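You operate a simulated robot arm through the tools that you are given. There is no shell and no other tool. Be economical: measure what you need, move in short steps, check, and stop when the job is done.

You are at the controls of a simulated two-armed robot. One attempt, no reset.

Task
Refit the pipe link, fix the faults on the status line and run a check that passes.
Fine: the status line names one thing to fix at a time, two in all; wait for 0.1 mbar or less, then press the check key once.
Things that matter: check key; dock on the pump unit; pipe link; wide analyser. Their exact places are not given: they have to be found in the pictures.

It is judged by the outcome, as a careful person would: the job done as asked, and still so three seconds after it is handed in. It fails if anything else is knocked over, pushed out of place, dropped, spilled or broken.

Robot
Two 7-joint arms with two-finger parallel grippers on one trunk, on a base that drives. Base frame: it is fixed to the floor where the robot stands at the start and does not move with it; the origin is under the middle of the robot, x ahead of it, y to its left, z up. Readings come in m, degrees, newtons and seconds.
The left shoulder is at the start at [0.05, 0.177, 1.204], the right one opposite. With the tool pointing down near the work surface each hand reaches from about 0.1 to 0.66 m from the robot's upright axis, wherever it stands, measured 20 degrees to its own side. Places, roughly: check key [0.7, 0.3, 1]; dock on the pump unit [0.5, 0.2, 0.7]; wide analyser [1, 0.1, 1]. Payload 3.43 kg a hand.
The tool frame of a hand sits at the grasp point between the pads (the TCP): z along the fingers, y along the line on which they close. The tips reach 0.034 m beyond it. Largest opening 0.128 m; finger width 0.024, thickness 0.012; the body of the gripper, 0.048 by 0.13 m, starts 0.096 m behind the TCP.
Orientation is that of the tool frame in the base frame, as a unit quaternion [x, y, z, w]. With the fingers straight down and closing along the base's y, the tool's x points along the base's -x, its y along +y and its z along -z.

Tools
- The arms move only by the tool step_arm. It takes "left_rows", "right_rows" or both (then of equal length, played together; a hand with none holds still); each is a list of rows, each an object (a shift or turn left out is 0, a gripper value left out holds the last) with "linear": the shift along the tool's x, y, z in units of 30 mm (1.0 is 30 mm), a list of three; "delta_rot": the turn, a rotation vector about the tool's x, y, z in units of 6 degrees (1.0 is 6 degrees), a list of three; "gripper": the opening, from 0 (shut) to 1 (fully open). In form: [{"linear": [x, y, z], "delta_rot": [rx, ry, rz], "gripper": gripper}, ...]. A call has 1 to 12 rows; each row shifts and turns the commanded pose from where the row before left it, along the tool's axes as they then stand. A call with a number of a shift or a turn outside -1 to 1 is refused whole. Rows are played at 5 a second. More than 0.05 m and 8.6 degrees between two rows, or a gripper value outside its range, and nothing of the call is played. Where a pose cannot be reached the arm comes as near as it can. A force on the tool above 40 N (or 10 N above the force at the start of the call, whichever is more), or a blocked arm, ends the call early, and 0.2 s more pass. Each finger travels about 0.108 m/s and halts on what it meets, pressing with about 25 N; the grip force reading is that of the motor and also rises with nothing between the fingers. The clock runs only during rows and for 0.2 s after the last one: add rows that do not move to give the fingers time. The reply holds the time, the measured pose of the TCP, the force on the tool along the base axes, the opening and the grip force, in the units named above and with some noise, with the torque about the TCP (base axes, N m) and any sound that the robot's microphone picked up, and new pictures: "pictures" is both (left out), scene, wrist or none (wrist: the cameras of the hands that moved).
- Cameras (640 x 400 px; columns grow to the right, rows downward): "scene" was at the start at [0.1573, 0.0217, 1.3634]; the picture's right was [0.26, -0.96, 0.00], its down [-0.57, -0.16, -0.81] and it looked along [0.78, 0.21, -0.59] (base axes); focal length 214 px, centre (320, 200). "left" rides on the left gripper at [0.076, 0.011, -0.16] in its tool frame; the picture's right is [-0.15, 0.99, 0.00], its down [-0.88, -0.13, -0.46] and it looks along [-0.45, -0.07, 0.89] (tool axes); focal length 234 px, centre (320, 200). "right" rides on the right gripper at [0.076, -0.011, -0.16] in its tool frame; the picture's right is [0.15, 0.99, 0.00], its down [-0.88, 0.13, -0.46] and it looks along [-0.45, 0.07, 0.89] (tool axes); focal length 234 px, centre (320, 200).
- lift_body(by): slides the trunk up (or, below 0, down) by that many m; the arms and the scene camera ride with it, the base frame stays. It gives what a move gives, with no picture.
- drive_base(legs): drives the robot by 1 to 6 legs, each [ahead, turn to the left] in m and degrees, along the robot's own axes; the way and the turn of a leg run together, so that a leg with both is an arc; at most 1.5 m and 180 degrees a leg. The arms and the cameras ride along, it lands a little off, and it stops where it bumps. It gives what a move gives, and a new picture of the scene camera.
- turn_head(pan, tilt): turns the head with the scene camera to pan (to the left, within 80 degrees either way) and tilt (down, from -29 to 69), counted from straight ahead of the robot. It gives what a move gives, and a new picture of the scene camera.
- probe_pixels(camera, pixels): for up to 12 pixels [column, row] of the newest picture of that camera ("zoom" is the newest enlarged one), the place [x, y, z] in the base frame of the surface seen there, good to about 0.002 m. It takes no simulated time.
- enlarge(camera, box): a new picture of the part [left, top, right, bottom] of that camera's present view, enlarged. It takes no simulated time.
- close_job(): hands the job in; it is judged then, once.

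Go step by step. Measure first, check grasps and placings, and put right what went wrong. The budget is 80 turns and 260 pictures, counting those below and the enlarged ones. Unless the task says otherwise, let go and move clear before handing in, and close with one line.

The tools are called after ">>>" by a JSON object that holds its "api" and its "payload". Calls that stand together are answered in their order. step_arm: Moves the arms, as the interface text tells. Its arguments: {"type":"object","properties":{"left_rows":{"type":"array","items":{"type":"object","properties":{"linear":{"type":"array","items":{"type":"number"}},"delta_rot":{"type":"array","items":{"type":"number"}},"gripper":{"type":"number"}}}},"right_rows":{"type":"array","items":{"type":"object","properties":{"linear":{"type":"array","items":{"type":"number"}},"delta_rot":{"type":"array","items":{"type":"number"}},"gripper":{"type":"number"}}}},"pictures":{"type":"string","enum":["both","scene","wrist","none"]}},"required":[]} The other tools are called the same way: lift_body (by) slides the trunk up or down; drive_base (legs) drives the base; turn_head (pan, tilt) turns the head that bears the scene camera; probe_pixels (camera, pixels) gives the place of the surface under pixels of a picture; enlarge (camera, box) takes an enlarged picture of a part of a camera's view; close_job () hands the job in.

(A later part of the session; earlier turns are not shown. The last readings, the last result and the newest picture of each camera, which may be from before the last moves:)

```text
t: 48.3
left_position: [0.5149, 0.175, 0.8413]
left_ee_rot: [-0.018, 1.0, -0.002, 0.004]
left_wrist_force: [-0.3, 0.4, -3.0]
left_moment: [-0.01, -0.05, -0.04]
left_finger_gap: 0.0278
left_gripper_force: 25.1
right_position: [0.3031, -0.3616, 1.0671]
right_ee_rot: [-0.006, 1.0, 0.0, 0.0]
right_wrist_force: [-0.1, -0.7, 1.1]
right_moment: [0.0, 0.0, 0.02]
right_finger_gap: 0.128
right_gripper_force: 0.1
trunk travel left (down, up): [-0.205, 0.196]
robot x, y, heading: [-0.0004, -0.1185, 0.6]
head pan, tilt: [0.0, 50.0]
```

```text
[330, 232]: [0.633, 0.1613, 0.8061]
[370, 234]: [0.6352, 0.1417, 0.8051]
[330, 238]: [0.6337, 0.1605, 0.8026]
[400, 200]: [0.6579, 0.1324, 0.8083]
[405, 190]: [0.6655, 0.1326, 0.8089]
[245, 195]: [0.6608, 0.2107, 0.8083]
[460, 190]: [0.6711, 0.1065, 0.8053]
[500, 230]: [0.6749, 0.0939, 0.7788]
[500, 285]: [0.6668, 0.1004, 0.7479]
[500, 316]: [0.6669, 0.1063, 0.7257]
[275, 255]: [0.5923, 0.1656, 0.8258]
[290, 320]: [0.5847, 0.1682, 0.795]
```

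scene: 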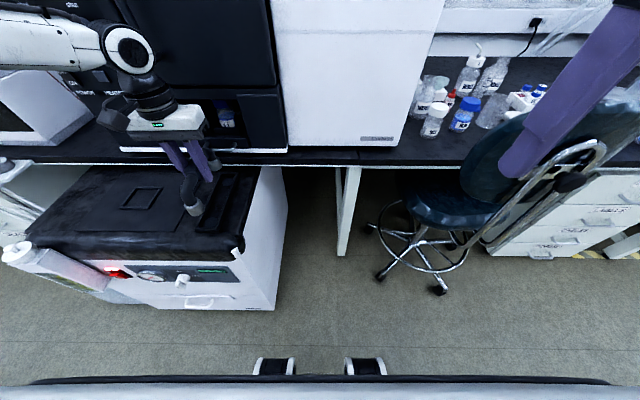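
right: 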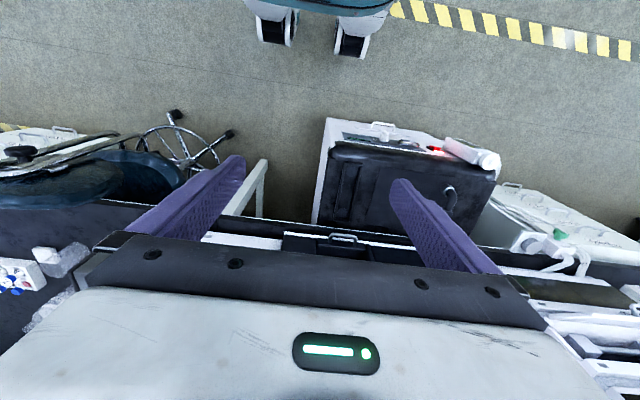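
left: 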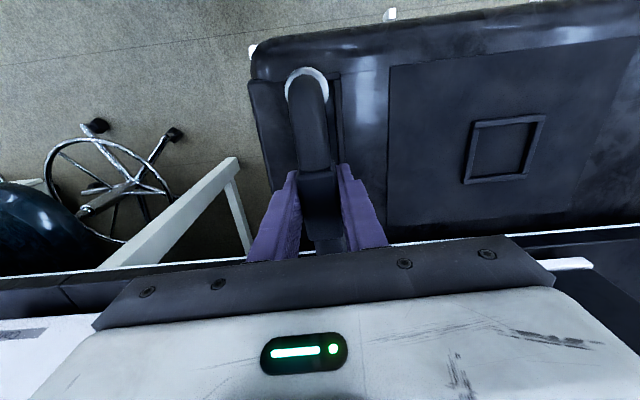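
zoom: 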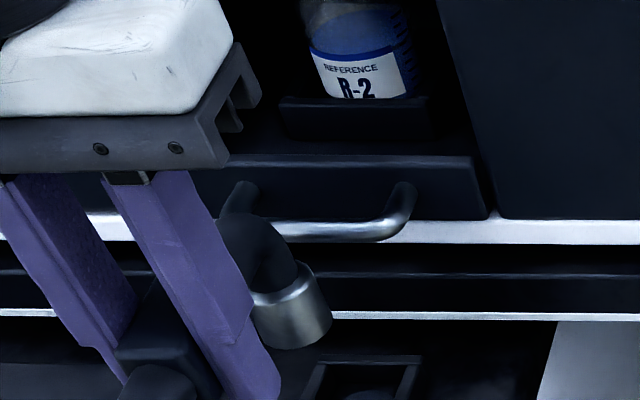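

The handle occupies x 0.633–0.66, z 0.80–0.81, and the seated link top (0.779) fits under it. I'll go down at TCP x≈0.531, just in front of the handle, and check above the rails.

>>> {"api": "step_arm", "payload": {"left_rows": [{"linear": [-0.53, 0, 0]}, {"linear": [0, 0, 0.6]}, {"linear": [0, 0, 0.6]}, {}]}}

>>> {"api": "enlarge", "payload": {"camera": "left", "box": [250, 40, 370, 180]}}

>>> {"api": "enlarge", "payload": {"camera": "scene", "box": [170, 120, 260, 250]}}

```text
t: 49.3
left_position: [0.5298, 0.1748, 0.8022]
left_ee_rot: [-0.018, 1.0, -0.002, 0.003]
left_wrist_force: [-0.2, -0.4, -2.8]
left_moment: [-0.02, 0.0, -0.03]
left_finger_gap: 0.0277
left_gripper_force: 25.6
right_position: [0.3029, -0.3619, 1.0676]
right_ee_rot: [-0.006, 1.0, 0.0, 0.0]
right_wrist_force: [0.5, 0.4, -0.1]
right_moment: [-0.01, 0.03, -0.01]
right_finger_gap: 0.1281
right_gripper_force: 0.1
trunk travel left (down, up): [-0.205, 0.196]
robot x, y, heading: [0.0041, -0.1192, 0.9]
head pan, tilt: [0.0, 50.0]
```

scene: 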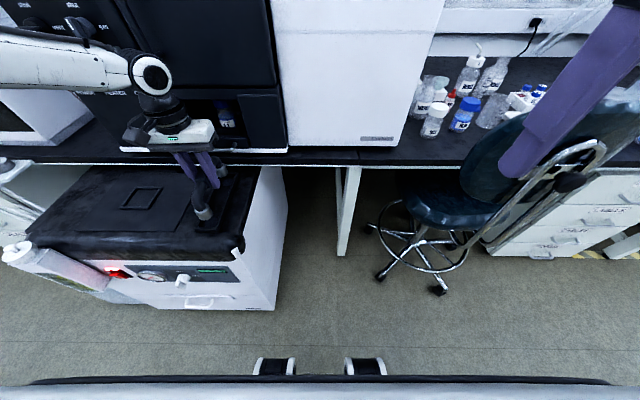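
left: 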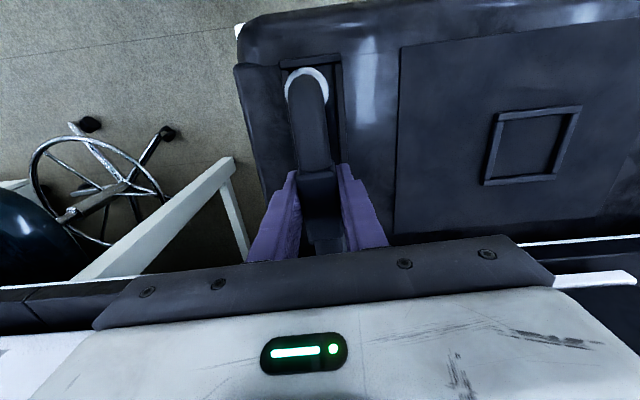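

```text
2.86 times, centred on (310, 110) of left
```

zoom: 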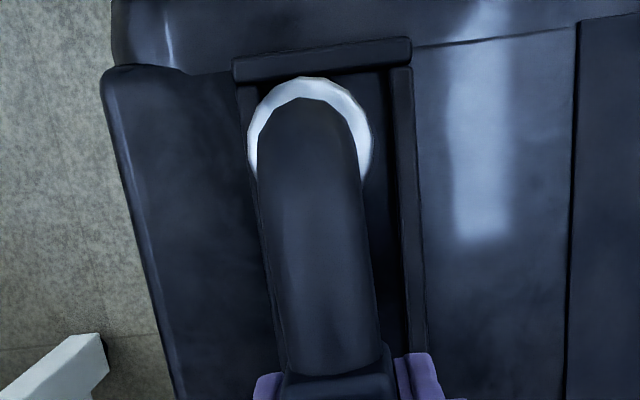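

```text
3.08 times, centred on (215, 185) of scene
```

zoom: 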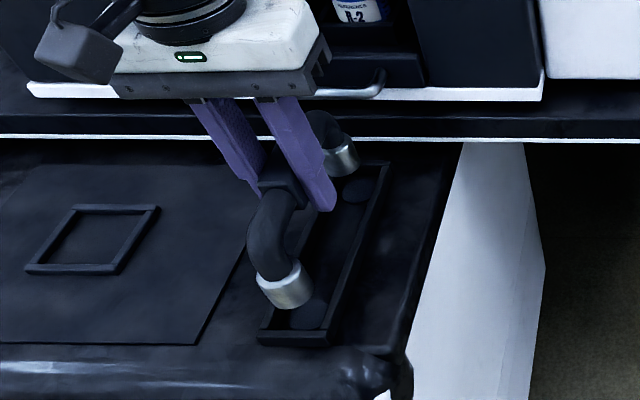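

>>> {"api": "probe_pixels", "payload": {"camera": "zoom", "pixels": [[265, 290], [285, 292], [308, 287], [288, 302], [333, 160], [343, 160], [357, 157], [345, 171], [300, 335], [266, 325], [326, 330], [316, 315]]}}

>>> {"api": "probe_pixels", "payload": {"camera": "left", "pixels": [[288, 84], [307, 69], [327, 86], [306, 85], [311, 125], [313, 160], [341, 62], [337, 90], [340, 120], [285, 65], [315, 62], [325, 248]]}}

```text
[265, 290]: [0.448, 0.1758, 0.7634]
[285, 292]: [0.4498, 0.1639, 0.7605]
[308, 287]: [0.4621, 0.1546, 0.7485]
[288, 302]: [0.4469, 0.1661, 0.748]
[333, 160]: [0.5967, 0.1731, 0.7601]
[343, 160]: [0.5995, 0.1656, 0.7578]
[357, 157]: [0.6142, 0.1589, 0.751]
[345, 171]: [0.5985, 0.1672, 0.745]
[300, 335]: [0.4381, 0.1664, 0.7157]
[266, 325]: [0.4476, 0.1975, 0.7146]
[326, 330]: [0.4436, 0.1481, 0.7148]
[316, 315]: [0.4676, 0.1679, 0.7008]
```

```text
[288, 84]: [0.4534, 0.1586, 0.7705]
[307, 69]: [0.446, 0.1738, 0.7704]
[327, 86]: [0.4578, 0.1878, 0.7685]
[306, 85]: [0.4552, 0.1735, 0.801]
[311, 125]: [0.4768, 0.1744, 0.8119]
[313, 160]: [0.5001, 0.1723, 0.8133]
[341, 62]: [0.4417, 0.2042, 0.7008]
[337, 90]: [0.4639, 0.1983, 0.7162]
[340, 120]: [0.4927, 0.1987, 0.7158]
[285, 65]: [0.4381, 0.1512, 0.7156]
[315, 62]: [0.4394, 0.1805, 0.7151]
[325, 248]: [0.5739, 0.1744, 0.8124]
```

The link is centred in y (0.1737) and needs about +4.5 mm in x once it is below the handle. I'll lower to z≈0.783, shift +4 mm, then lower onto the ports.

>>> {"api": "step_arm", "payload": {"left_rows": [{"linear": [0, 0, 0.33]}, {"linear": [0, 0, 0.33]}, {"linear": [-0.14, 0, 0]}, {"linear": [0, 0, 0.2]}, {"linear": [0, 0, 0.2]}, {"linear": [0, 0, 0.15]}, {}]}}

>>> {"api": "enlarge", "payload": {"camera": "scene", "box": [170, 120, 260, 250]}}

```text
t: 50.9
left_position: [0.5353, 0.1759, 0.7681]
left_ee_rot: [-0.019, 1.0, -0.002, 0.002]
left_wrist_force: [-0.4, -0.8, -2.7]
left_moment: [0.01, 0.0, 0.01]
left_finger_gap: 0.0275
left_gripper_force: 24.9
right_position: [0.3027, -0.3609, 1.0688]
right_ee_rot: [-0.006, 1.0, 0.0, 0.0]
right_wrist_force: [-0.2, 1.1, -0.5]
right_moment: [-0.01, 0.0, -0.02]
right_finger_gap: 0.128
right_gripper_force: 0.0
trunk travel left (down, up): [-0.205, 0.196]
robot x, y, heading: [0.0054, -0.1191, 0.8]
head pan, tilt: [0.0, 50.0]
```

scene: 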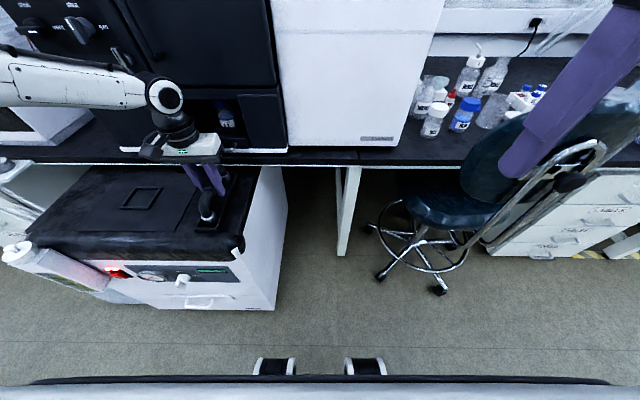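
left: 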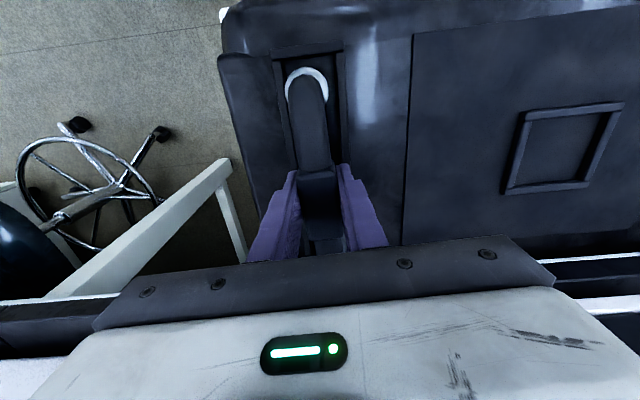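

```text
3.08 times, centred on (215, 185) of scene
```

zoom: 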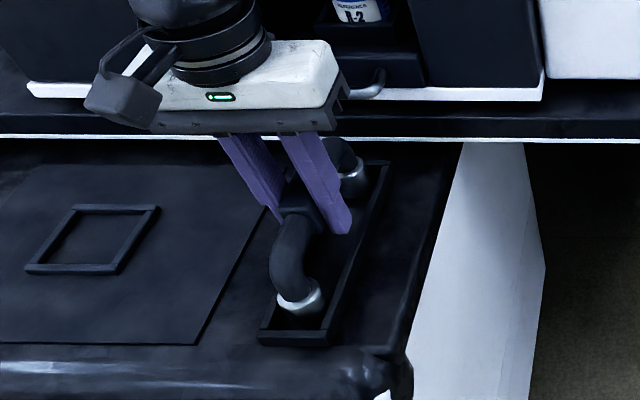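

Collars are inside the rails with no contact force yet. Lower a few more mm until touch.

>>> {"api": "step_arm", "payload": {"left_rows": [{"linear": [0, 0, 0.1]}, {"linear": [0, 0, 0.07]}, {}], "pictures": "none"}}

```text
t: 51.7
left_position: [0.5354, 0.1755, 0.7627]
left_ee_rot: [-0.019, 1.0, -0.003, 0.003]
left_wrist_force: [0.1, 0.0, -2.4]
left_moment: [0.0, 0.02, 0.03]
left_finger_gap: 0.0282
left_gripper_force: 25.2
right_position: [0.3032, -0.3619, 1.0683]
right_ee_rot: [-0.007, 1.0, 0.0, 0.0]
right_wrist_force: [0.7, -0.6, -0.7]
right_moment: [0.0, -0.01, -0.02]
right_finger_gap: 0.1279
right_gripper_force: 0.1
trunk travel left (down, up): [-0.205, 0.196]
robot x, y, heading: [-0.0014, -0.1202, 0.8]
head pan, tilt: [0.0, 50.0]
```

>>> {"api": "step_arm", "payload": {"left_rows": [{"linear": [0, 0, 0.06]}, {"linear": [0, 0, 0.06]}, {"linear": [0, 0, 0.06]}, {}], "pictures": "wrist"}}

>>> {"api": "enlarge", "payload": {"camera": "scene", "box": [170, 120, 260, 250]}}

```text
t: 52.7
left_position: [0.5364, 0.1753, 0.7613]
left_ee_rot: [-0.018, 1.0, -0.002, 0.007]
left_wrist_force: [-1.1, 2.6, 22.7]
left_moment: [0.38, 0.03, 0.0]
left_finger_gap: 0.0276
left_gripper_force: 25.3
right_position: [0.3013, -0.3621, 1.0686]
right_ee_rot: [-0.007, 1.0, 0.001, 0.001]
right_wrist_force: [0.1, -0.2, -0.2]
right_moment: [-0.02, -0.02, -0.03]
right_finger_gap: 0.1284
right_gripper_force: 0.0
trunk travel left (down, up): [-0.205, 0.196]
robot x, y, heading: [0.0056, -0.1167, 0.7]
head pan, tilt: [0.0, 50.0]
```

left: 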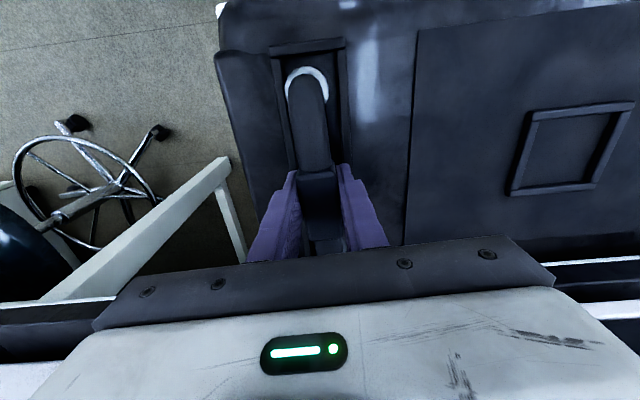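

```text
3.08 times, centred on (215, 185) of scene
```

zoom: 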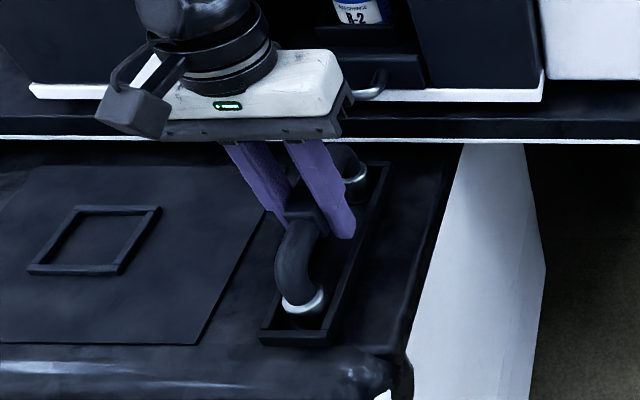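

Contact at 22 N and both collars sit in the slot. Release and rise.

>>> {"api": "step_arm", "payload": {"left_rows": [{"gripper": 0.3}, {"gripper": 0.6}, {"gripper": 0.6}, {"linear": [0, 0, -1]}, {"linear": [0, 0, -1]}, {"linear": [0, 0, -1]}, {"linear": [0, 0, -1]}, {"linear": [0.5, 0, -1]}, {"linear": [1, 0, 0]}, {"linear": [1, 0, 0]}, {"linear": [1, 0, 0]}, {"linear": [1, 0, 0]}], "pictures": "none"}}

>>> {"api": "turn_head", "payload": {"pan": 25, "tilt": 35}}

```text
t: 55.3
left_position: [0.3977, 0.1683, 0.9078]
left_ee_rot: [-0.017, 1.0, -0.002, 0.002]
left_wrist_force: [-0.4, 0.8, 0.3]
left_moment: [0.0, -0.01, 0.01]
left_finger_gap: 0.0767
left_gripper_force: 0.0
right_position: [0.3026, -0.3615, 1.0675]
right_ee_rot: [-0.006, 1.0, 0.0, -0.001]
right_wrist_force: [-0.8, -0.4, -0.1]
right_moment: [0.02, 0.02, -0.02]
right_finger_gap: 0.1282
right_gripper_force: 0.1
trunk travel left (down, up): [-0.205, 0.196]
robot x, y, heading: [0.0007, -0.1159, 0.5]
head pan, tilt: [0.0, 50.0]
```

```text
t: 56.2
left_position: [0.3978, 0.1693, 0.9069]
left_ee_rot: [-0.018, 1.0, -0.002, 0.002]
left_wrist_force: [-0.7, 0.3, 0.4]
left_moment: [0.01, 0.04, 0.0]
left_finger_gap: 0.0767
left_gripper_force: 0.1
right_position: [0.3033, -0.361, 1.0676]
right_ee_rot: [-0.007, 1.0, 0.0, 0.0]
right_wrist_force: [0.1, -1.0, 0.5]
right_moment: [0.02, 0.0, -0.01]
right_finger_gap: 0.1279
right_gripper_force: 0.0
trunk travel left (down, up): [-0.205, 0.196]
robot x, y, heading: [0.0043, -0.1167, 0.7]
head pan, tilt: [25.0, 35.0]
```

scene: 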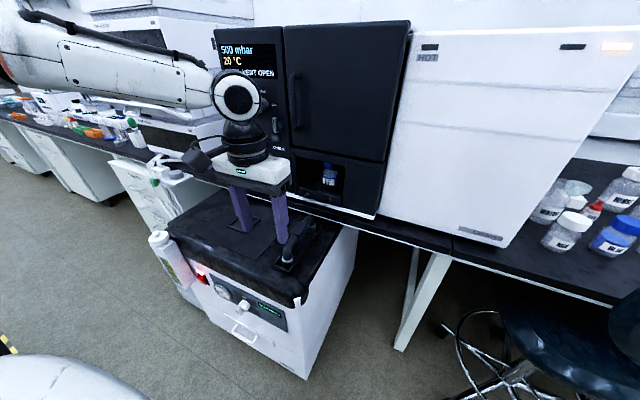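

Display now reads 500 mbar and "VENT OPEN", so the link is accepted. I'll raise the trunk and move the base to y≈0.1 to look at and reach the vent knob.

>>> {"api": "lift_body", "payload": {"by": 0.15}}

>>> {"api": "drive_base", "payload": {"legs": [[0, 89.5], [0.22, 0], [0, -90]]}}

>>> {"api": "step_arm", "payload": {"left_rows": [{"linear": [0.5, 1, 0]}, {"linear": [0.5, 1, 0]}, {"linear": [0, 1, 0]}, {"linear": [0, 1, 0]}, {"linear": [0, 1, 0]}, {"linear": [0, 1, 0]}, {"linear": [0, 1, 0]}, {"linear": [0, 1, 0]}], "pictures": "scene"}}

```text
t: 57.9
left_position: [0.3982, 0.1694, 1.0567]
left_ee_rot: [-0.019, 1.0, -0.002, 0.003]
left_wrist_force: [-0.1, 0.3, 0.6]
left_moment: [0.01, 0.01, -0.01]
left_finger_gap: 0.0767
left_gripper_force: 0.0
right_position: [0.3036, -0.3622, 1.2171]
right_ee_rot: [-0.006, 1.0, 0.001, 0.0]
right_wrist_force: [1.0, 0.0, -1.1]
right_moment: [-0.02, -0.03, 0.04]
right_finger_gap: 0.1279
right_gripper_force: 0.1
trunk travel left (down, up): [-0.355, 0.046]
robot x, y, heading: [-0.0001, -0.1183, 0.5]
head pan, tilt: [25.0, 35.0]
```

```text
t: 67.2
left_position: [0.3944, 0.3884, 1.0572]
left_ee_rot: [-0.02, 1.0, -0.002, 0.004]
left_wrist_force: [-1.2, 0.1, -0.3]
left_moment: [0.02, 0.02, 0.0]
left_finger_gap: 0.0768
left_gripper_force: 0.0
right_position: [0.3028, -0.1423, 1.218]
right_ee_rot: [-0.009, 1.0, -0.001, 0.0]
right_wrist_force: [0.8, 0.7, -0.4]
right_moment: [0.0, 0.0, -0.01]
right_finger_gap: 0.128
right_gripper_force: 0.1
trunk travel left (down, up): [-0.355, 0.046]
robot x, y, heading: [0.0011, 0.1034, 0.8]
head pan, tilt: [25.0, 35.0]
```

scene: 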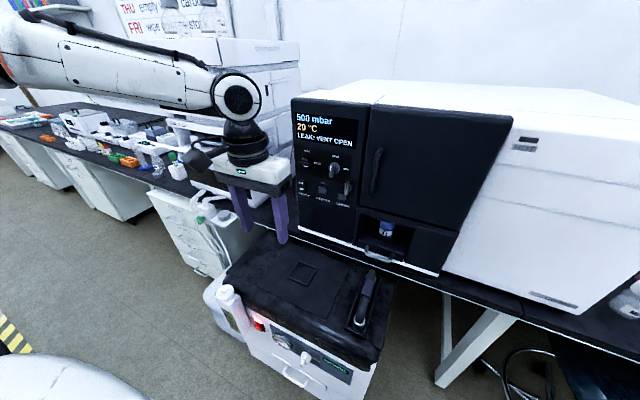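

```text
t: 69.0
left_position: [0.3554, 0.6271, 1.0572]
left_ee_rot: [-0.021, 1.0, -0.003, 0.003]
left_wrist_force: [-1.4, -0.6, 0.5]
left_moment: [0.0, 0.0, -0.04]
left_finger_gap: 0.0771
left_gripper_force: 0.1
right_position: [0.3019, -0.1412, 1.2181]
right_ee_rot: [-0.008, 1.0, 0.0, 0.001]
right_wrist_force: [-0.3, -0.6, -0.7]
right_moment: [0.0, -0.01, -0.01]
right_finger_gap: 0.1278
right_gripper_force: 0.1
trunk travel left (down, up): [-0.355, 0.046]
robot x, y, heading: [0.0011, 0.0993, 0.9]
head pan, tilt: [25.0, 35.0]
```

scene: 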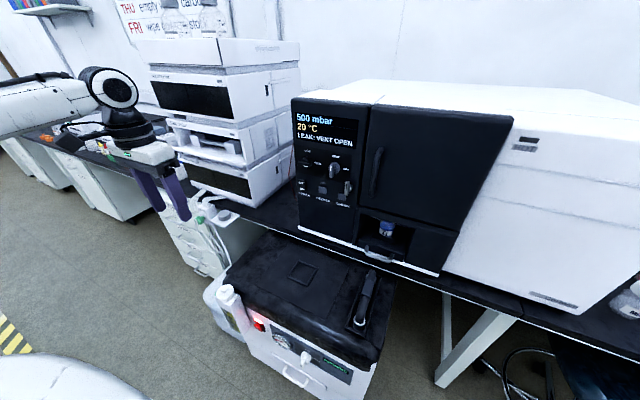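

>>> {"api": "enlarge", "payload": {"camera": "scene", "box": [290, 100, 370, 215]}}

>>> {"api": "enlarge", "payload": {"camera": "scene", "box": [290, 140, 360, 185]}}

>>> {"api": "enlarge", "payload": {"camera": "scene", "box": [240, 250, 400, 390]}}

```text
3.48 times, centred on (330, 158) of scene
```

zoom: 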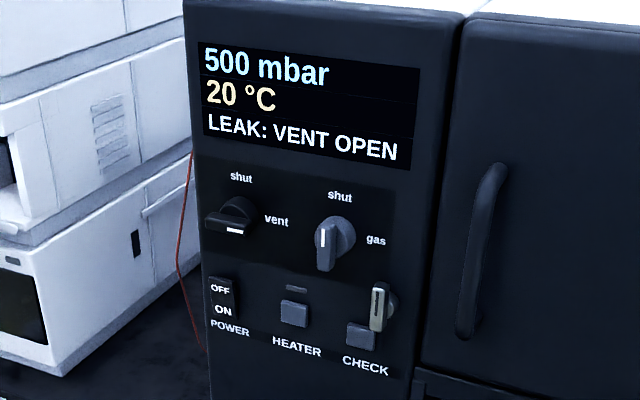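

```text
8.89 times, centred on (325, 162) of scene
```

zoom: 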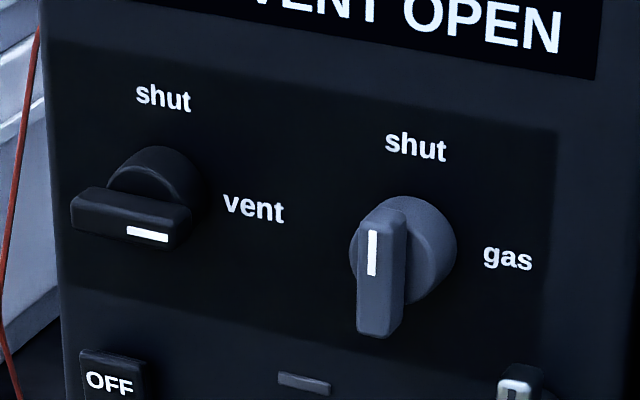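

```text
2.86 times, centred on (320, 320) of scene
```

zoom: 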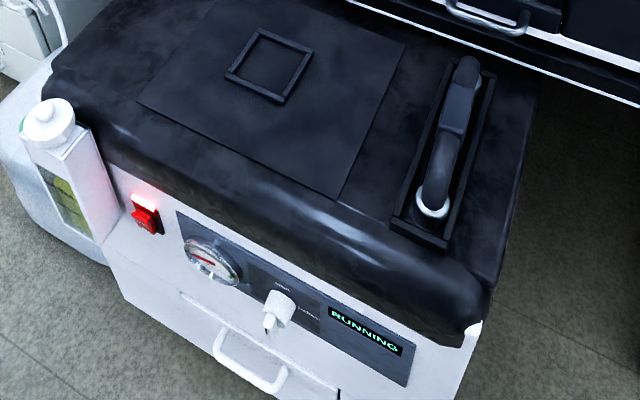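

The link sits well in its slot. The vent knob bar is horizontal with its mark towards "vent", so it must turn 90° counter-clockwise to "shut". Probing the knobs and the key area.

>>> {"api": "enlarge", "payload": {"camera": "scene", "box": [290, 140, 360, 210]}}

>>> {"api": "probe_pixels", "payload": {"camera": "scene", "pixels": [[299, 164.5], [303, 165.5], [306, 166.5], [309, 167.5], [303, 162], [307.5, 160], [312, 163], [305, 169], [345, 180], [343, 186], [341, 196], [349, 182]]}}

```text
5.71 times, centred on (325, 175) of scene
```

zoom: 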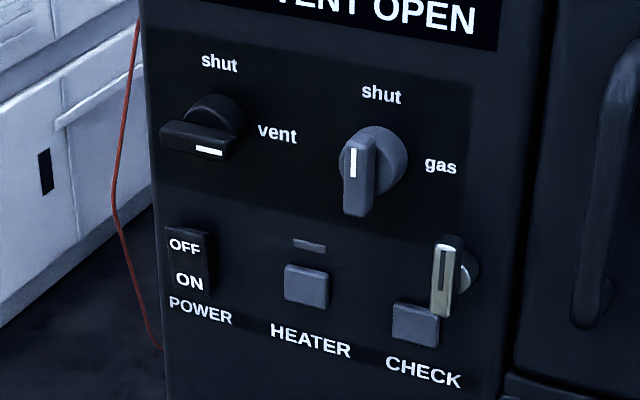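

```text
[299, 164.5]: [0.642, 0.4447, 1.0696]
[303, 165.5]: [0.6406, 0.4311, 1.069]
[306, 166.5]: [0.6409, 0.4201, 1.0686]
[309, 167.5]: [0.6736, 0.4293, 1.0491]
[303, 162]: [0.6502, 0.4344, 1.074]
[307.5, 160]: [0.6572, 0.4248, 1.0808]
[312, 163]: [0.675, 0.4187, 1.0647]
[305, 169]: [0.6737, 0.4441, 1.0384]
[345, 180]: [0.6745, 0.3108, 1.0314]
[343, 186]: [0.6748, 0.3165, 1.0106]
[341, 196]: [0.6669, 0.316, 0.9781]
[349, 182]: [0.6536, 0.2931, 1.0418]
```

>>> {"api": "probe_pixels", "payload": {"camera": "zoom", "pixels": [[164, 142], [227, 156], [195, 140], [195, 154], [195, 126], [200, 135], [225, 115], [240, 120], [441, 250], [437, 300], [456, 270], [415, 325]]}}

```text
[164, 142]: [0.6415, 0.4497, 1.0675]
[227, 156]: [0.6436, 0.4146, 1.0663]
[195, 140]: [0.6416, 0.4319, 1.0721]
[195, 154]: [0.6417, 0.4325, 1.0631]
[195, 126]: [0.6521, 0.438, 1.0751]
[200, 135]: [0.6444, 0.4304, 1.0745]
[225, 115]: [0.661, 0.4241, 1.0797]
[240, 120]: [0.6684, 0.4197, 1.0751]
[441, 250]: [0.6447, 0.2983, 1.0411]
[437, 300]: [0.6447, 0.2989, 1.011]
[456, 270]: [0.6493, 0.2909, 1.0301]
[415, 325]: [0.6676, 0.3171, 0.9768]
```

Vent bar centre is (0.642,0.432,1.068), horizontal. I'll turn the left hand to point along +x, closing line vertical, well away from the panel.

>>> {"api": "step_arm", "payload": {"left_rows": [{"delta_rot": [0, -1, 0]}, {"delta_rot": [0, -1, 0]}, {"delta_rot": [0, -1, 0]}, {"delta_rot": [0, -1, 0]}, {"delta_rot": [0, -1, 0]}, {"delta_rot": [0, -1, 0]}, {"delta_rot": [0, -1, 0]}, {"delta_rot": [0, -1, 0]}, {"delta_rot": [0, -1, 0]}, {"delta_rot": [0, -1, 0]}, {"delta_rot": [0, -1, 0]}, {"delta_rot": [0, -1, 0]}], "pictures": "none"}}

>>> {"api": "step_arm", "payload": {"left_rows": [{"delta_rot": [0, -1, 0]}, {"delta_rot": [0, -1, 0]}, {"delta_rot": [0, -1, 0]}, {"delta_rot": [0, 0, 1]}, {"delta_rot": [0, 0, 1]}, {"delta_rot": [0, 0, 1]}, {"delta_rot": [0, 0, 1]}, {"delta_rot": [0, 0, 1]}, {"delta_rot": [0, 0, 1]}, {"delta_rot": [0, 0, 1]}, {"delta_rot": [0, 0, 1]}, {"delta_rot": [0, 0, 1]}], "pictures": "scene"}}

```text
t: 71.7
left_position: [0.3555, 0.6273, 1.0565]
left_ee_rot: [-0.018, 0.807, 0.01, 0.59]
left_wrist_force: [-0.2, 0.0, 0.3]
left_moment: [0.0, 0.03, -0.05]
left_finger_gap: 0.0769
left_gripper_force: 0.0
right_position: [0.3018, -0.1415, 1.2184]
right_ee_rot: [-0.009, 1.0, 0.0, 0.0]
right_wrist_force: [0.3, -0.8, 0.4]
right_moment: [-0.01, 0.0, 0.01]
right_finger_gap: 0.128
right_gripper_force: 0.1
trunk travel left (down, up): [-0.355, 0.046]
robot x, y, heading: [-0.0006, 0.1004, 0.7]
head pan, tilt: [25.0, 35.0]
```

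```text
t: 74.2
left_position: [0.3543, 0.627, 1.0555]
left_ee_rot: [0.307, 0.635, 0.334, 0.626]
left_wrist_force: [1.0, 0.2, 0.7]
left_moment: [-0.01, -0.02, 0.02]
left_finger_gap: 0.0769
left_gripper_force: 0.1
right_position: [0.3028, -0.142, 1.218]
right_ee_rot: [-0.009, 1.0, -0.001, 0.0]
right_wrist_force: [-0.4, -0.2, 0.0]
right_moment: [0.02, 0.02, -0.03]
right_finger_gap: 0.1282
right_gripper_force: 0.0
trunk travel left (down, up): [-0.355, 0.046]
robot x, y, heading: [-0.0013, 0.0997, 1.0]
head pan, tilt: [25.0, 35.0]
```

scene: 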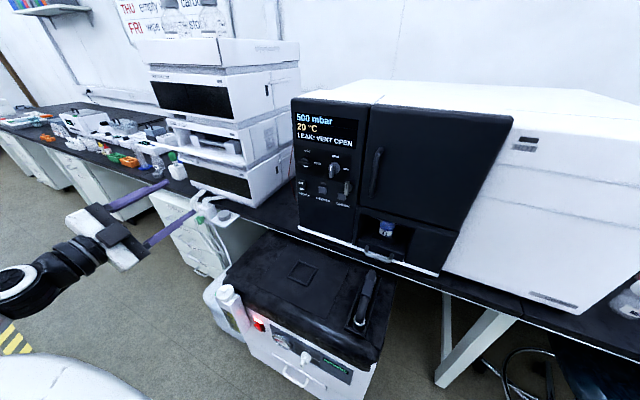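

The reorientation works. Finish the roll, fix ~2° of aim and move to the pre-grasp point in front of the vent knob.

>>> {"api": "step_arm", "payload": {"left_rows": [{"delta_rot": [0, 0, 1]}, {"delta_rot": [0, 0, 1]}, {"delta_rot": [0, 0, 1]}, {"delta_rot": [0, 0, 1]}, {"delta_rot": [0, 0, 1]}, {"delta_rot": [0, 0, 1]}, {"delta_rot": [0, -0.38, 0], "gripper": 0.4}, {"linear": [-1, 0.1, 0]}, {"linear": [-1, 0.1, 0]}, {"linear": [-1, 0.1, 0]}, {"linear": [-1, 0.1, 0]}, {"linear": [-1, 0, 0]}], "pictures": "none"}}

>>> {"api": "step_arm", "payload": {"left_rows": [{"linear": [-1, 0, 0]}, {"linear": [-0.5, 0, 0]}, {"linear": [0, 0, 1]}, {"linear": [0, 0, 1]}, {"linear": [0, 0, 1]}, {"linear": [0, 0, 1]}, {"linear": [0, 0, 1]}, {"linear": [0, 0, 1]}, {}]}}

```text
t: 76.8
left_position: [0.3695, 0.5016, 1.0484]
left_ee_rot: [0.498, 0.499, 0.501, 0.503]
left_wrist_force: [0.2, -0.1, 0.4]
left_moment: [0.0, -0.01, -0.03]
left_finger_gap: 0.0512
left_gripper_force: 0.0
left hand out of reach, approached as far as the arm can: row 11, 12
right_position: [0.3028, -0.1422, 1.2184]
right_ee_rot: [-0.009, 1.0, 0.0, 0.001]
right_wrist_force: [-0.1, -0.6, 1.1]
right_moment: [-0.02, -0.01, 0.01]
right_finger_gap: 0.1281
right_gripper_force: 0.1
trunk travel left (down, up): [-0.355, 0.046]
robot x, y, heading: [0.0002, 0.1034, 0.8]
head pan, tilt: [25.0, 35.0]
```

```text
t: 78.8
left_position: [0.5593, 0.4771, 1.0294]
left_ee_rot: [0.497, 0.5, 0.5, 0.502]
left_wrist_force: [-0.7, 0.4, 0.0]
left_moment: [-0.01, 0.0, -0.03]
left_finger_gap: 0.0512
left_gripper_force: 0.1
left hand out of reach, approached as far as the arm can: row 1, 2
right_position: [0.302, -0.142, 1.2178]
right_ee_rot: [-0.009, 1.0, -0.001, 0.0]
right_wrist_force: [-0.2, 1.2, -0.1]
right_moment: [0.0, 0.02, -0.02]
right_finger_gap: 0.1282
right_gripper_force: 0.1
trunk travel left (down, up): [-0.355, 0.046]
robot x, y, heading: [-0.0025, 0.0979, 1.2]
head pan, tilt: [25.0, 35.0]
```

scene: 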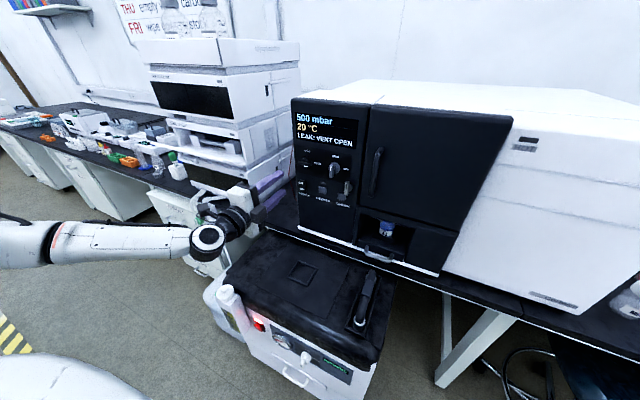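
left: 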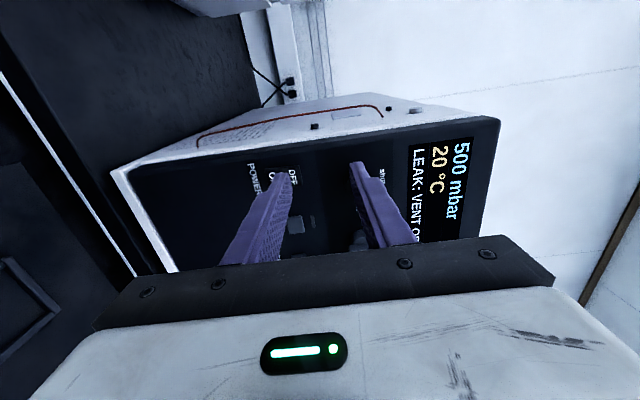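

Now (0.559,0.477,1.029); the extended arm may reach inward now. Shift to y 0.432, z 1.068.

>>> {"api": "step_arm", "payload": {"left_rows": [{"linear": [-0.5, 0.43, 0]}, {"linear": [-0.5, 0.43, 0]}, {"linear": [-0.5, 0.44, 0]}, {}]}}

>>> {"api": "enlarge", "payload": {"camera": "scene", "box": [250, 120, 370, 220]}}

```text
t: 79.8
left_position: [0.561, 0.4313, 1.0691]
left_ee_rot: [0.498, 0.5, 0.501, 0.502]
left_wrist_force: [-0.1, 1.0, -1.1]
left_moment: [0.03, 0.01, 0.02]
left_finger_gap: 0.0512
left_gripper_force: 0.1
right_position: [0.3036, -0.1413, 1.2178]
right_ee_rot: [-0.009, 1.0, 0.0, 0.0]
right_wrist_force: [0.2, 0.2, -0.2]
right_moment: [0.0, 0.0, 0.0]
right_finger_gap: 0.128
right_gripper_force: 0.1
trunk travel left (down, up): [-0.355, 0.046]
robot x, y, heading: [0.0048, 0.1021, 0.8]
head pan, tilt: [25.0, 35.0]
```

scene: 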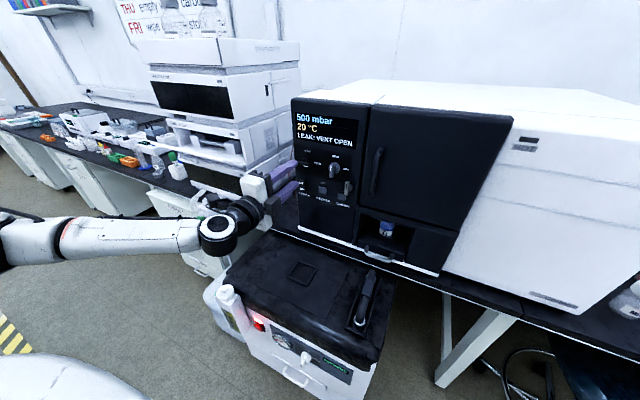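
left: 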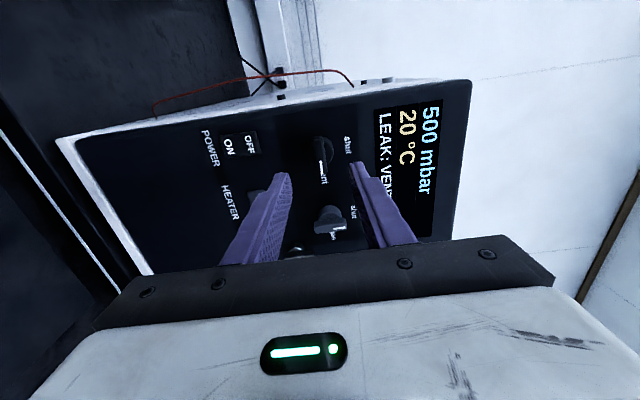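

```text
4.00 times, centred on (310, 170) of scene
```

zoom: 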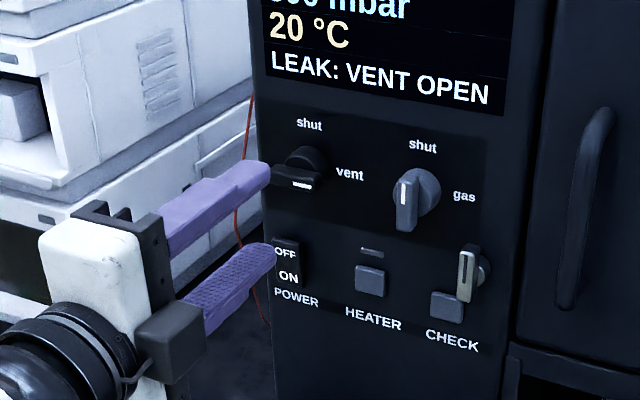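

The vent bar is centred between the fingers (wrist [322,150]). Advance 58 mm to TCP x≈0.619 and close.

>>> {"api": "step_arm", "payload": {"left_rows": [{"linear": [0, 0, 0.7]}, {"linear": [0, 0, 0.6]}, {"linear": [0, 0, 0.6]}, {}, {"gripper": 0.2}, {"gripper": 0}, {"gripper": 0}, {"gripper": 0}]}}

>>> {"api": "enlarge", "payload": {"camera": "scene", "box": [260, 120, 370, 220]}}

```text
t: 81.7
left_position: [0.6175, 0.4313, 1.0705]
left_ee_rot: [0.497, 0.499, 0.501, 0.502]
left_wrist_force: [3.4, 0.4, 4.5]
left_moment: [0.04, 0.28, -0.29]
left_finger_gap: 0.012
left_gripper_force: 45.3
right_position: [0.3018, -0.1425, 1.2171]
right_ee_rot: [-0.009, 1.0, 0.0, -0.001]
right_wrist_force: [0.7, -0.3, -1.0]
right_moment: [-0.01, 0.03, 0.01]
right_finger_gap: 0.1279
right_gripper_force: 0.0
trunk travel left (down, up): [-0.355, 0.046]
robot x, y, heading: [-0.0002, 0.1053, 0.7]
head pan, tilt: [25.0, 35.0]
```

scene: 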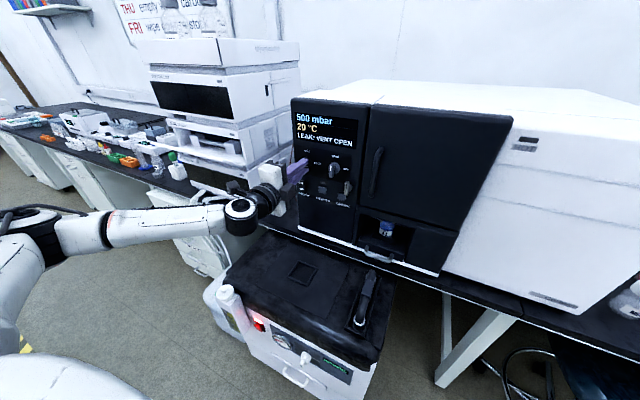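
left: 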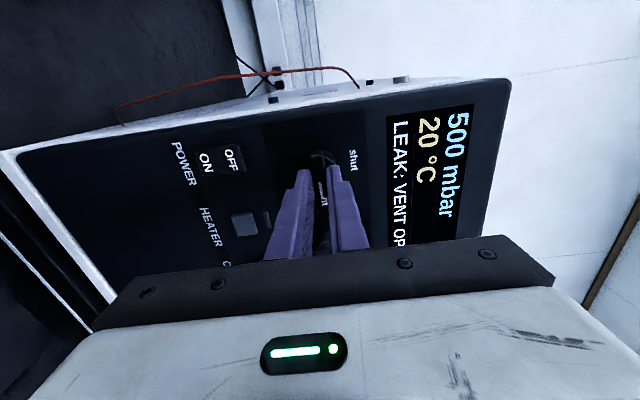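

```text
4.00 times, centred on (315, 170) of scene
```

zoom: 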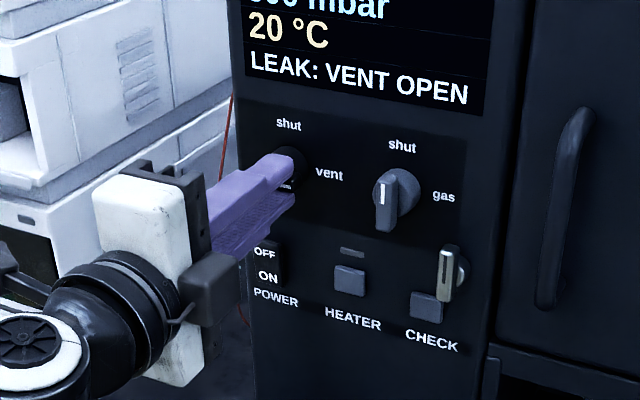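

The bar is gripped (gap 0.012). Start the roll with 24° and check the forces.

>>> {"api": "step_arm", "payload": {"left_rows": [{"delta_rot": [0, 0, -0.8]}, {"delta_rot": [0, 0, -0.8]}, {"delta_rot": [0, 0, -0.8]}, {"delta_rot": [0, 0, -0.8]}, {"delta_rot": [0, 0, -0.8]}], "pictures": "scene"}}

>>> {"api": "enlarge", "payload": {"camera": "scene", "box": [260, 120, 370, 220]}}

```text
t: 82.8
left_position: [0.6188, 0.4311, 1.0725]
left_ee_rot: [0.381, 0.591, 0.387, 0.596]
left_wrist_force: [14.6, 0.6, 15.3]
left_moment: [0.07, 0.49, 0.78]
left_finger_gap: 0.0118
left_gripper_force: 44.8
right_position: [0.3022, -0.1428, 1.2174]
right_ee_rot: [-0.009, 1.0, 0.0, 0.001]
right_wrist_force: [-0.4, 0.8, -0.3]
right_moment: [-0.01, 0.0, -0.02]
right_finger_gap: 0.128
right_gripper_force: 0.0
trunk travel left (down, up): [-0.355, 0.046]
robot x, y, heading: [0.0021, 0.1017, 1.1]
head pan, tilt: [25.0, 35.0]
```

scene: 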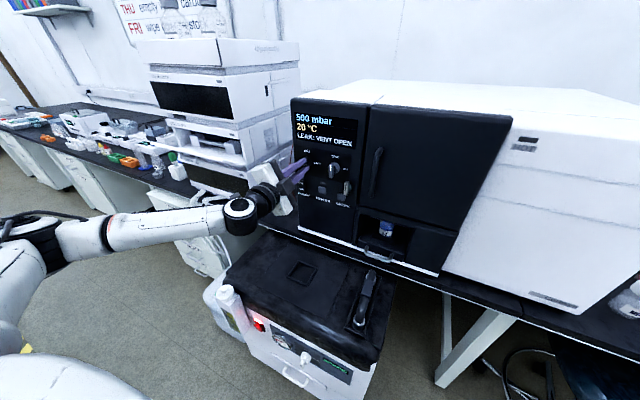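

```text
4.00 times, centred on (315, 170) of scene
```

zoom: 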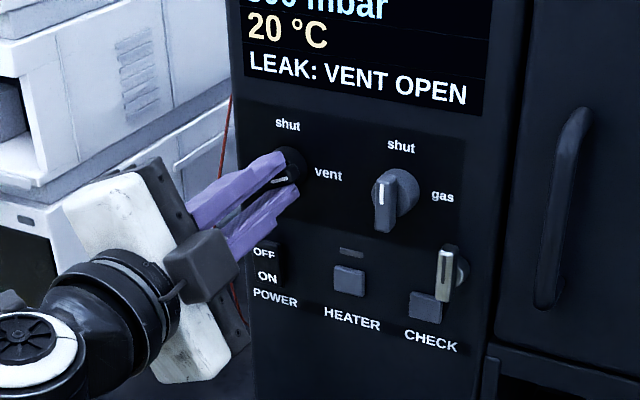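

The knob turns with the hand ("500 mbar", bar rotating). Relieve the side load slightly and continue.

>>> {"api": "step_arm", "payload": {"left_rows": [{"linear": [-0.03, 0.07, 0.04], "delta_rot": [0, 0, -0.8]}, {"delta_rot": [0, 0, -0.8]}, {"delta_rot": [0, 0, -0.8]}, {"delta_rot": [0, 0, -0.8]}, {"delta_rot": [0, 0, -0.8]}], "pictures": "none"}}

```text
t: 84.0
left_position: [0.619, 0.4331, 1.0736]
left_ee_rot: [0.25, 0.658, 0.254, 0.663]
left_wrist_force: [3.7, 3.8, 16.9]
left_moment: [0.1, 0.71, 0.63]
left_finger_gap: 0.0118
left_gripper_force: 45.3
right_position: [0.301, -0.1419, 1.2177]
right_ee_rot: [-0.009, 1.0, 0.0, 0.0]
right_wrist_force: [0.8, -0.8, -0.7]
right_moment: [0.01, 0.0, -0.01]
right_finger_gap: 0.1281
right_gripper_force: 0.1
trunk travel left (down, up): [-0.355, 0.046]
robot x, y, heading: [-0.0008, 0.1007, 1.2]
head pan, tilt: [25.0, 35.0]
```

>>> {"api": "step_arm", "payload": {"left_rows": [{"linear": [-0.04, 0.035, 0], "delta_rot": [0, 0, -0.8]}, {"delta_rot": [0, 0, -0.8]}, {"delta_rot": [0, 0, -0.8]}, {"delta_rot": [0, 0, -0.8]}, {"delta_rot": [0, 0, -0.8]}, {"delta_rot": [0, 0, -0.8]}, {"delta_rot": [0, 0, -0.8]}, {"delta_rot": [0, 0, -0.8]}, {"delta_rot": [0, 0, -0.6]}, {}]}}

>>> {"api": "enlarge", "payload": {"camera": "scene", "box": [260, 100, 370, 220]}}

```text
t: 86.2
left_position: [0.6177, 0.4358, 1.0741]
left_ee_rot: [-0.006, 0.703, 0.002, 0.711]
left_wrist_force: [2.8, 17.6, 13.0]
left_moment: [0.59, -0.14, -0.05]
left_finger_gap: 0.0115
left_gripper_force: 44.7
right_position: [0.301, -0.1411, 1.2183]
right_ee_rot: [-0.009, 1.0, -0.001, 0.001]
right_wrist_force: [-0.2, -0.2, -1.1]
right_moment: [-0.02, 0.0, -0.03]
right_finger_gap: 0.1281
right_gripper_force: 0.0
trunk travel left (down, up): [-0.355, 0.046]
robot x, y, heading: [-0.0013, 0.1032, 1.0]
head pan, tilt: [25.0, 35.0]
```

scene: 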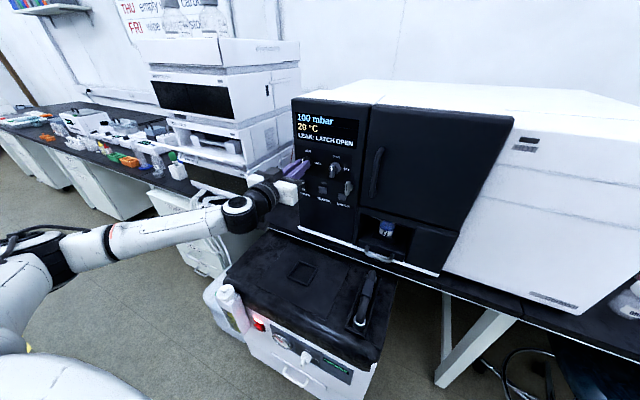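
left: 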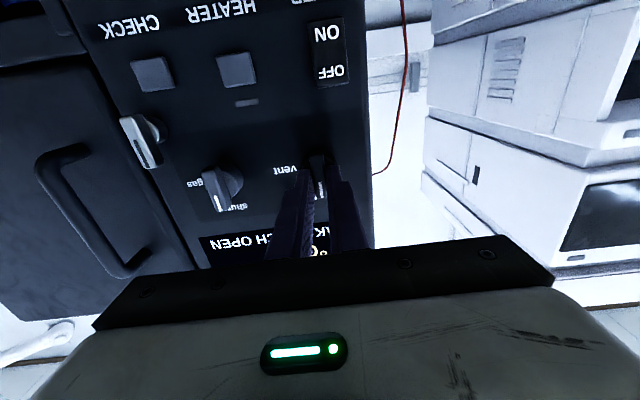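

```text
3.33 times, centred on (315, 160) of scene
```

zoom: 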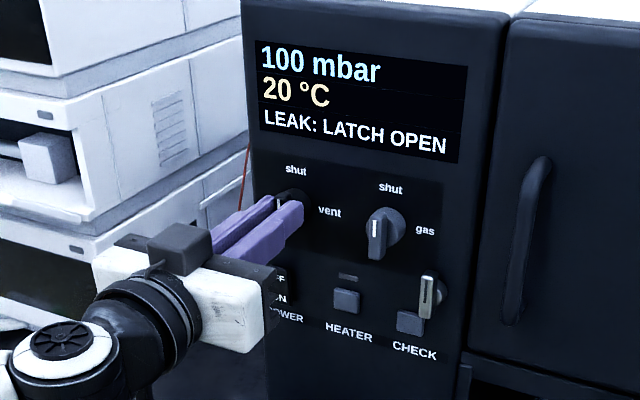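

Vent is shut: 100 mbar, and the status is now "LEAK: LATCH OPEN". The latch must be the silver lever above CHECK, beside the door. Release, back off and look closely.

>>> {"api": "step_arm", "payload": {"left_rows": [{"gripper": 0.15}, {"gripper": 0.3}, {"gripper": 0.3}, {"linear": [0, 0, -0.6]}, {"linear": [0, 0, -0.9]}, {"linear": [0, 0, -0.9]}]}}

>>> {"api": "enlarge", "payload": {"camera": "left", "box": [80, 60, 260, 240]}}

>>> {"api": "enlarge", "payload": {"camera": "scene", "box": [325, 165, 365, 210]}}

```text
t: 87.7
left_position: [0.5468, 0.4312, 1.0733]
left_ee_rot: [-0.002, 0.705, -0.002, 0.709]
left_wrist_force: [0.0, 0.2, 0.0]
left_moment: [0.0, 0.0, 0.01]
left_finger_gap: 0.0383
left_gripper_force: 0.1
right_position: [0.3019, -0.1429, 1.2186]
right_ee_rot: [-0.009, 1.0, 0.0, 0.0]
right_wrist_force: [-0.2, -0.8, 0.4]
right_moment: [0.04, 0.03, -0.01]
right_finger_gap: 0.1279
right_gripper_force: 0.2
trunk travel left (down, up): [-0.355, 0.046]
robot x, y, heading: [-0.0017, 0.097, 0.8]
head pan, tilt: [25.0, 35.0]
```

scene: 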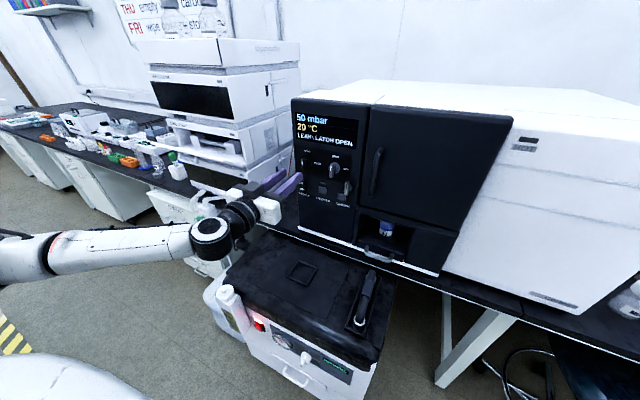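
left: 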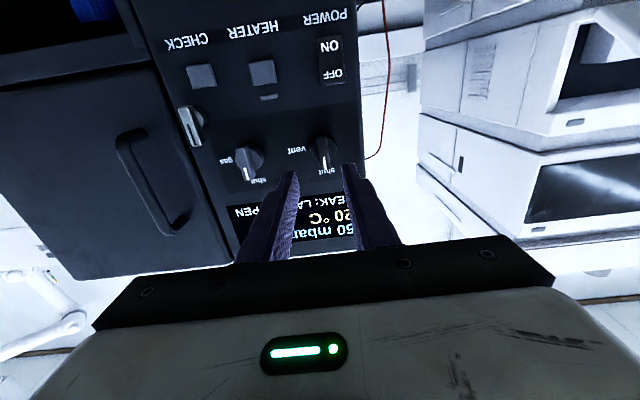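

```text
2.22 times, centred on (170, 150) of left
```

zoom: 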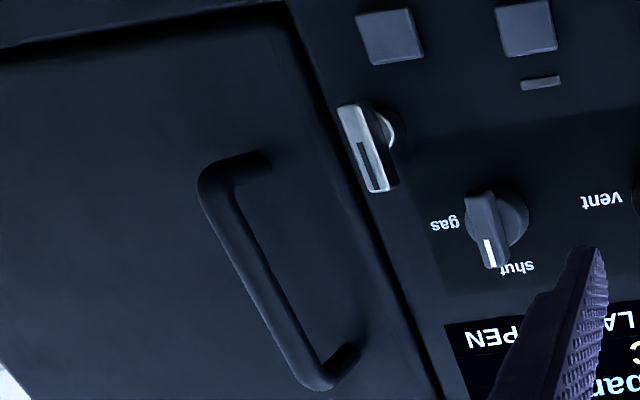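

```text
8.89 times, centred on (345, 188) of scene
```

zoom: 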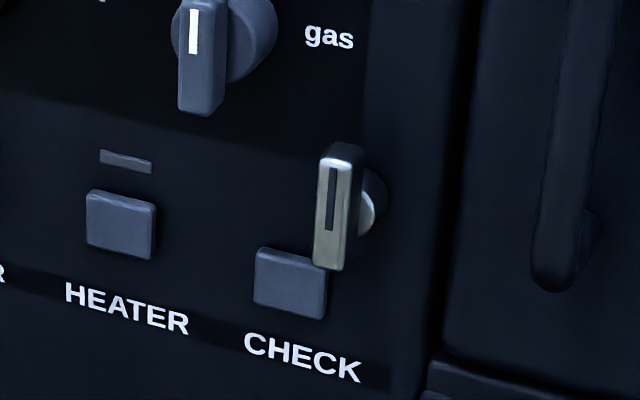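

Pressure is still falling (50 mbar). The latch's mark points up and the door is on its right, so it should turn 90° clockwise. I'll probe it.

>>> {"api": "probe_pixels", "payload": {"camera": "zoom", "pixels": [[333, 167], [330, 262], [318, 215], [349, 220], [333, 215], [357, 200], [375, 200], [372, 220], [335, 150], [290, 265], [290, 305], [440, 200]]}}

>>> {"api": "probe_pixels", "payload": {"camera": "left", "pixels": [[188, 125], [181, 110], [196, 145], [201, 75], [192, 71], [210, 82], [195, 122], [207, 118], [183, 125]]}}

```text
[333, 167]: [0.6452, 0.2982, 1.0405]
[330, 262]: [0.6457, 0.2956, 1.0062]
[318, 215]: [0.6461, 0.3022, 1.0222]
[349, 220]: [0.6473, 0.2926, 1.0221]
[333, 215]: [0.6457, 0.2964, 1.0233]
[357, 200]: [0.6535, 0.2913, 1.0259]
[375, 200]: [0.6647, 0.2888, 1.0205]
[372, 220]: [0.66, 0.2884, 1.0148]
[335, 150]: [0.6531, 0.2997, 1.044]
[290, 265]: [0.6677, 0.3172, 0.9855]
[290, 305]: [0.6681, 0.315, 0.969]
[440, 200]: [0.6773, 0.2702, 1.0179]
```

```text
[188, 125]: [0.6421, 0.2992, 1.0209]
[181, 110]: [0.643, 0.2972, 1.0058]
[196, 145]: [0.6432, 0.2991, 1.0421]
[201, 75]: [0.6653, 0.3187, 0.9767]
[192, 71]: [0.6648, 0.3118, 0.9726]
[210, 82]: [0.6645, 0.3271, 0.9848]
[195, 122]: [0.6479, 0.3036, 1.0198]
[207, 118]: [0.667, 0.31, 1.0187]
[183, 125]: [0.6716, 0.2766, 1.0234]
```

Latch bar centre is (0.644,0.2975,1.024), vertical, and the check key centre is (0.665,0.3165,0.977). I'll retract a little and shift the base 0.135 m to the right, to keep the same arm geometry as for the knob.

>>> {"api": "step_arm", "payload": {"left_rows": [{"linear": [0, 0, -1]}, {"linear": [0, 0, -1]}, {"linear": [0, 0, -1]}], "pictures": "none"}}

>>> {"api": "drive_base", "payload": {"legs": [[0, 89.5], [-0.135, 0], [0, -90]]}}

```text
t: 88.5
left_position: [0.4562, 0.432, 1.0693]
left_ee_rot: [-0.002, 0.705, -0.002, 0.71]
left_wrist_force: [-0.3, -0.6, -0.4]
left_moment: [0.0, 0.02, -0.01]
left_finger_gap: 0.0383
left_gripper_force: 0.1
right_position: [0.3028, -0.1424, 1.2185]
right_ee_rot: [-0.009, 1.0, 0.0, 0.0]
right_wrist_force: [-0.2, 0.2, -0.5]
right_moment: [0.0, -0.02, -0.02]
right_finger_gap: 0.1281
right_gripper_force: 0.0
trunk travel left (down, up): [-0.355, 0.046]
robot x, y, heading: [0.0031, 0.0997, 1.0]
head pan, tilt: [25.0, 35.0]
```

```text
t: 97.4
left_position: [0.4623, 0.2937, 1.0696]
left_ee_rot: [0.001, 0.705, -0.005, 0.709]
left_wrist_force: [-0.2, 0.1, -0.1]
left_moment: [0.0, -0.03, -0.02]
left_finger_gap: 0.0385
left_gripper_force: 0.0
right_position: [0.3011, -0.2798, 1.2193]
right_ee_rot: [-0.005, 1.0, 0.0, 0.0]
right_wrist_force: [0.1, -0.1, -0.3]
right_moment: [-0.02, -0.01, -0.01]
right_finger_gap: 0.128
right_gripper_force: 0.1
trunk travel left (down, up): [-0.355, 0.046]
robot x, y, heading: [0.0001, -0.034, 0.5]
head pan, tilt: [25.0, 35.0]
```

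scene: 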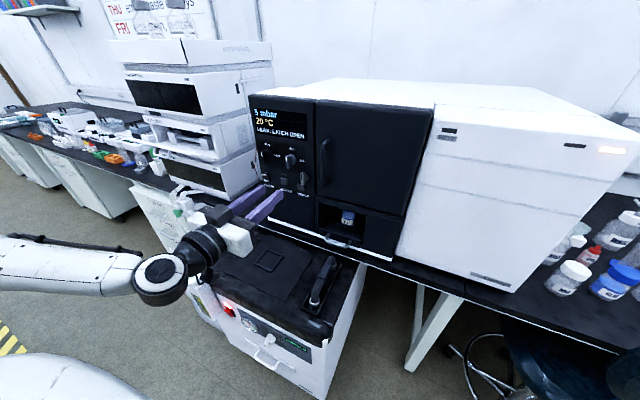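

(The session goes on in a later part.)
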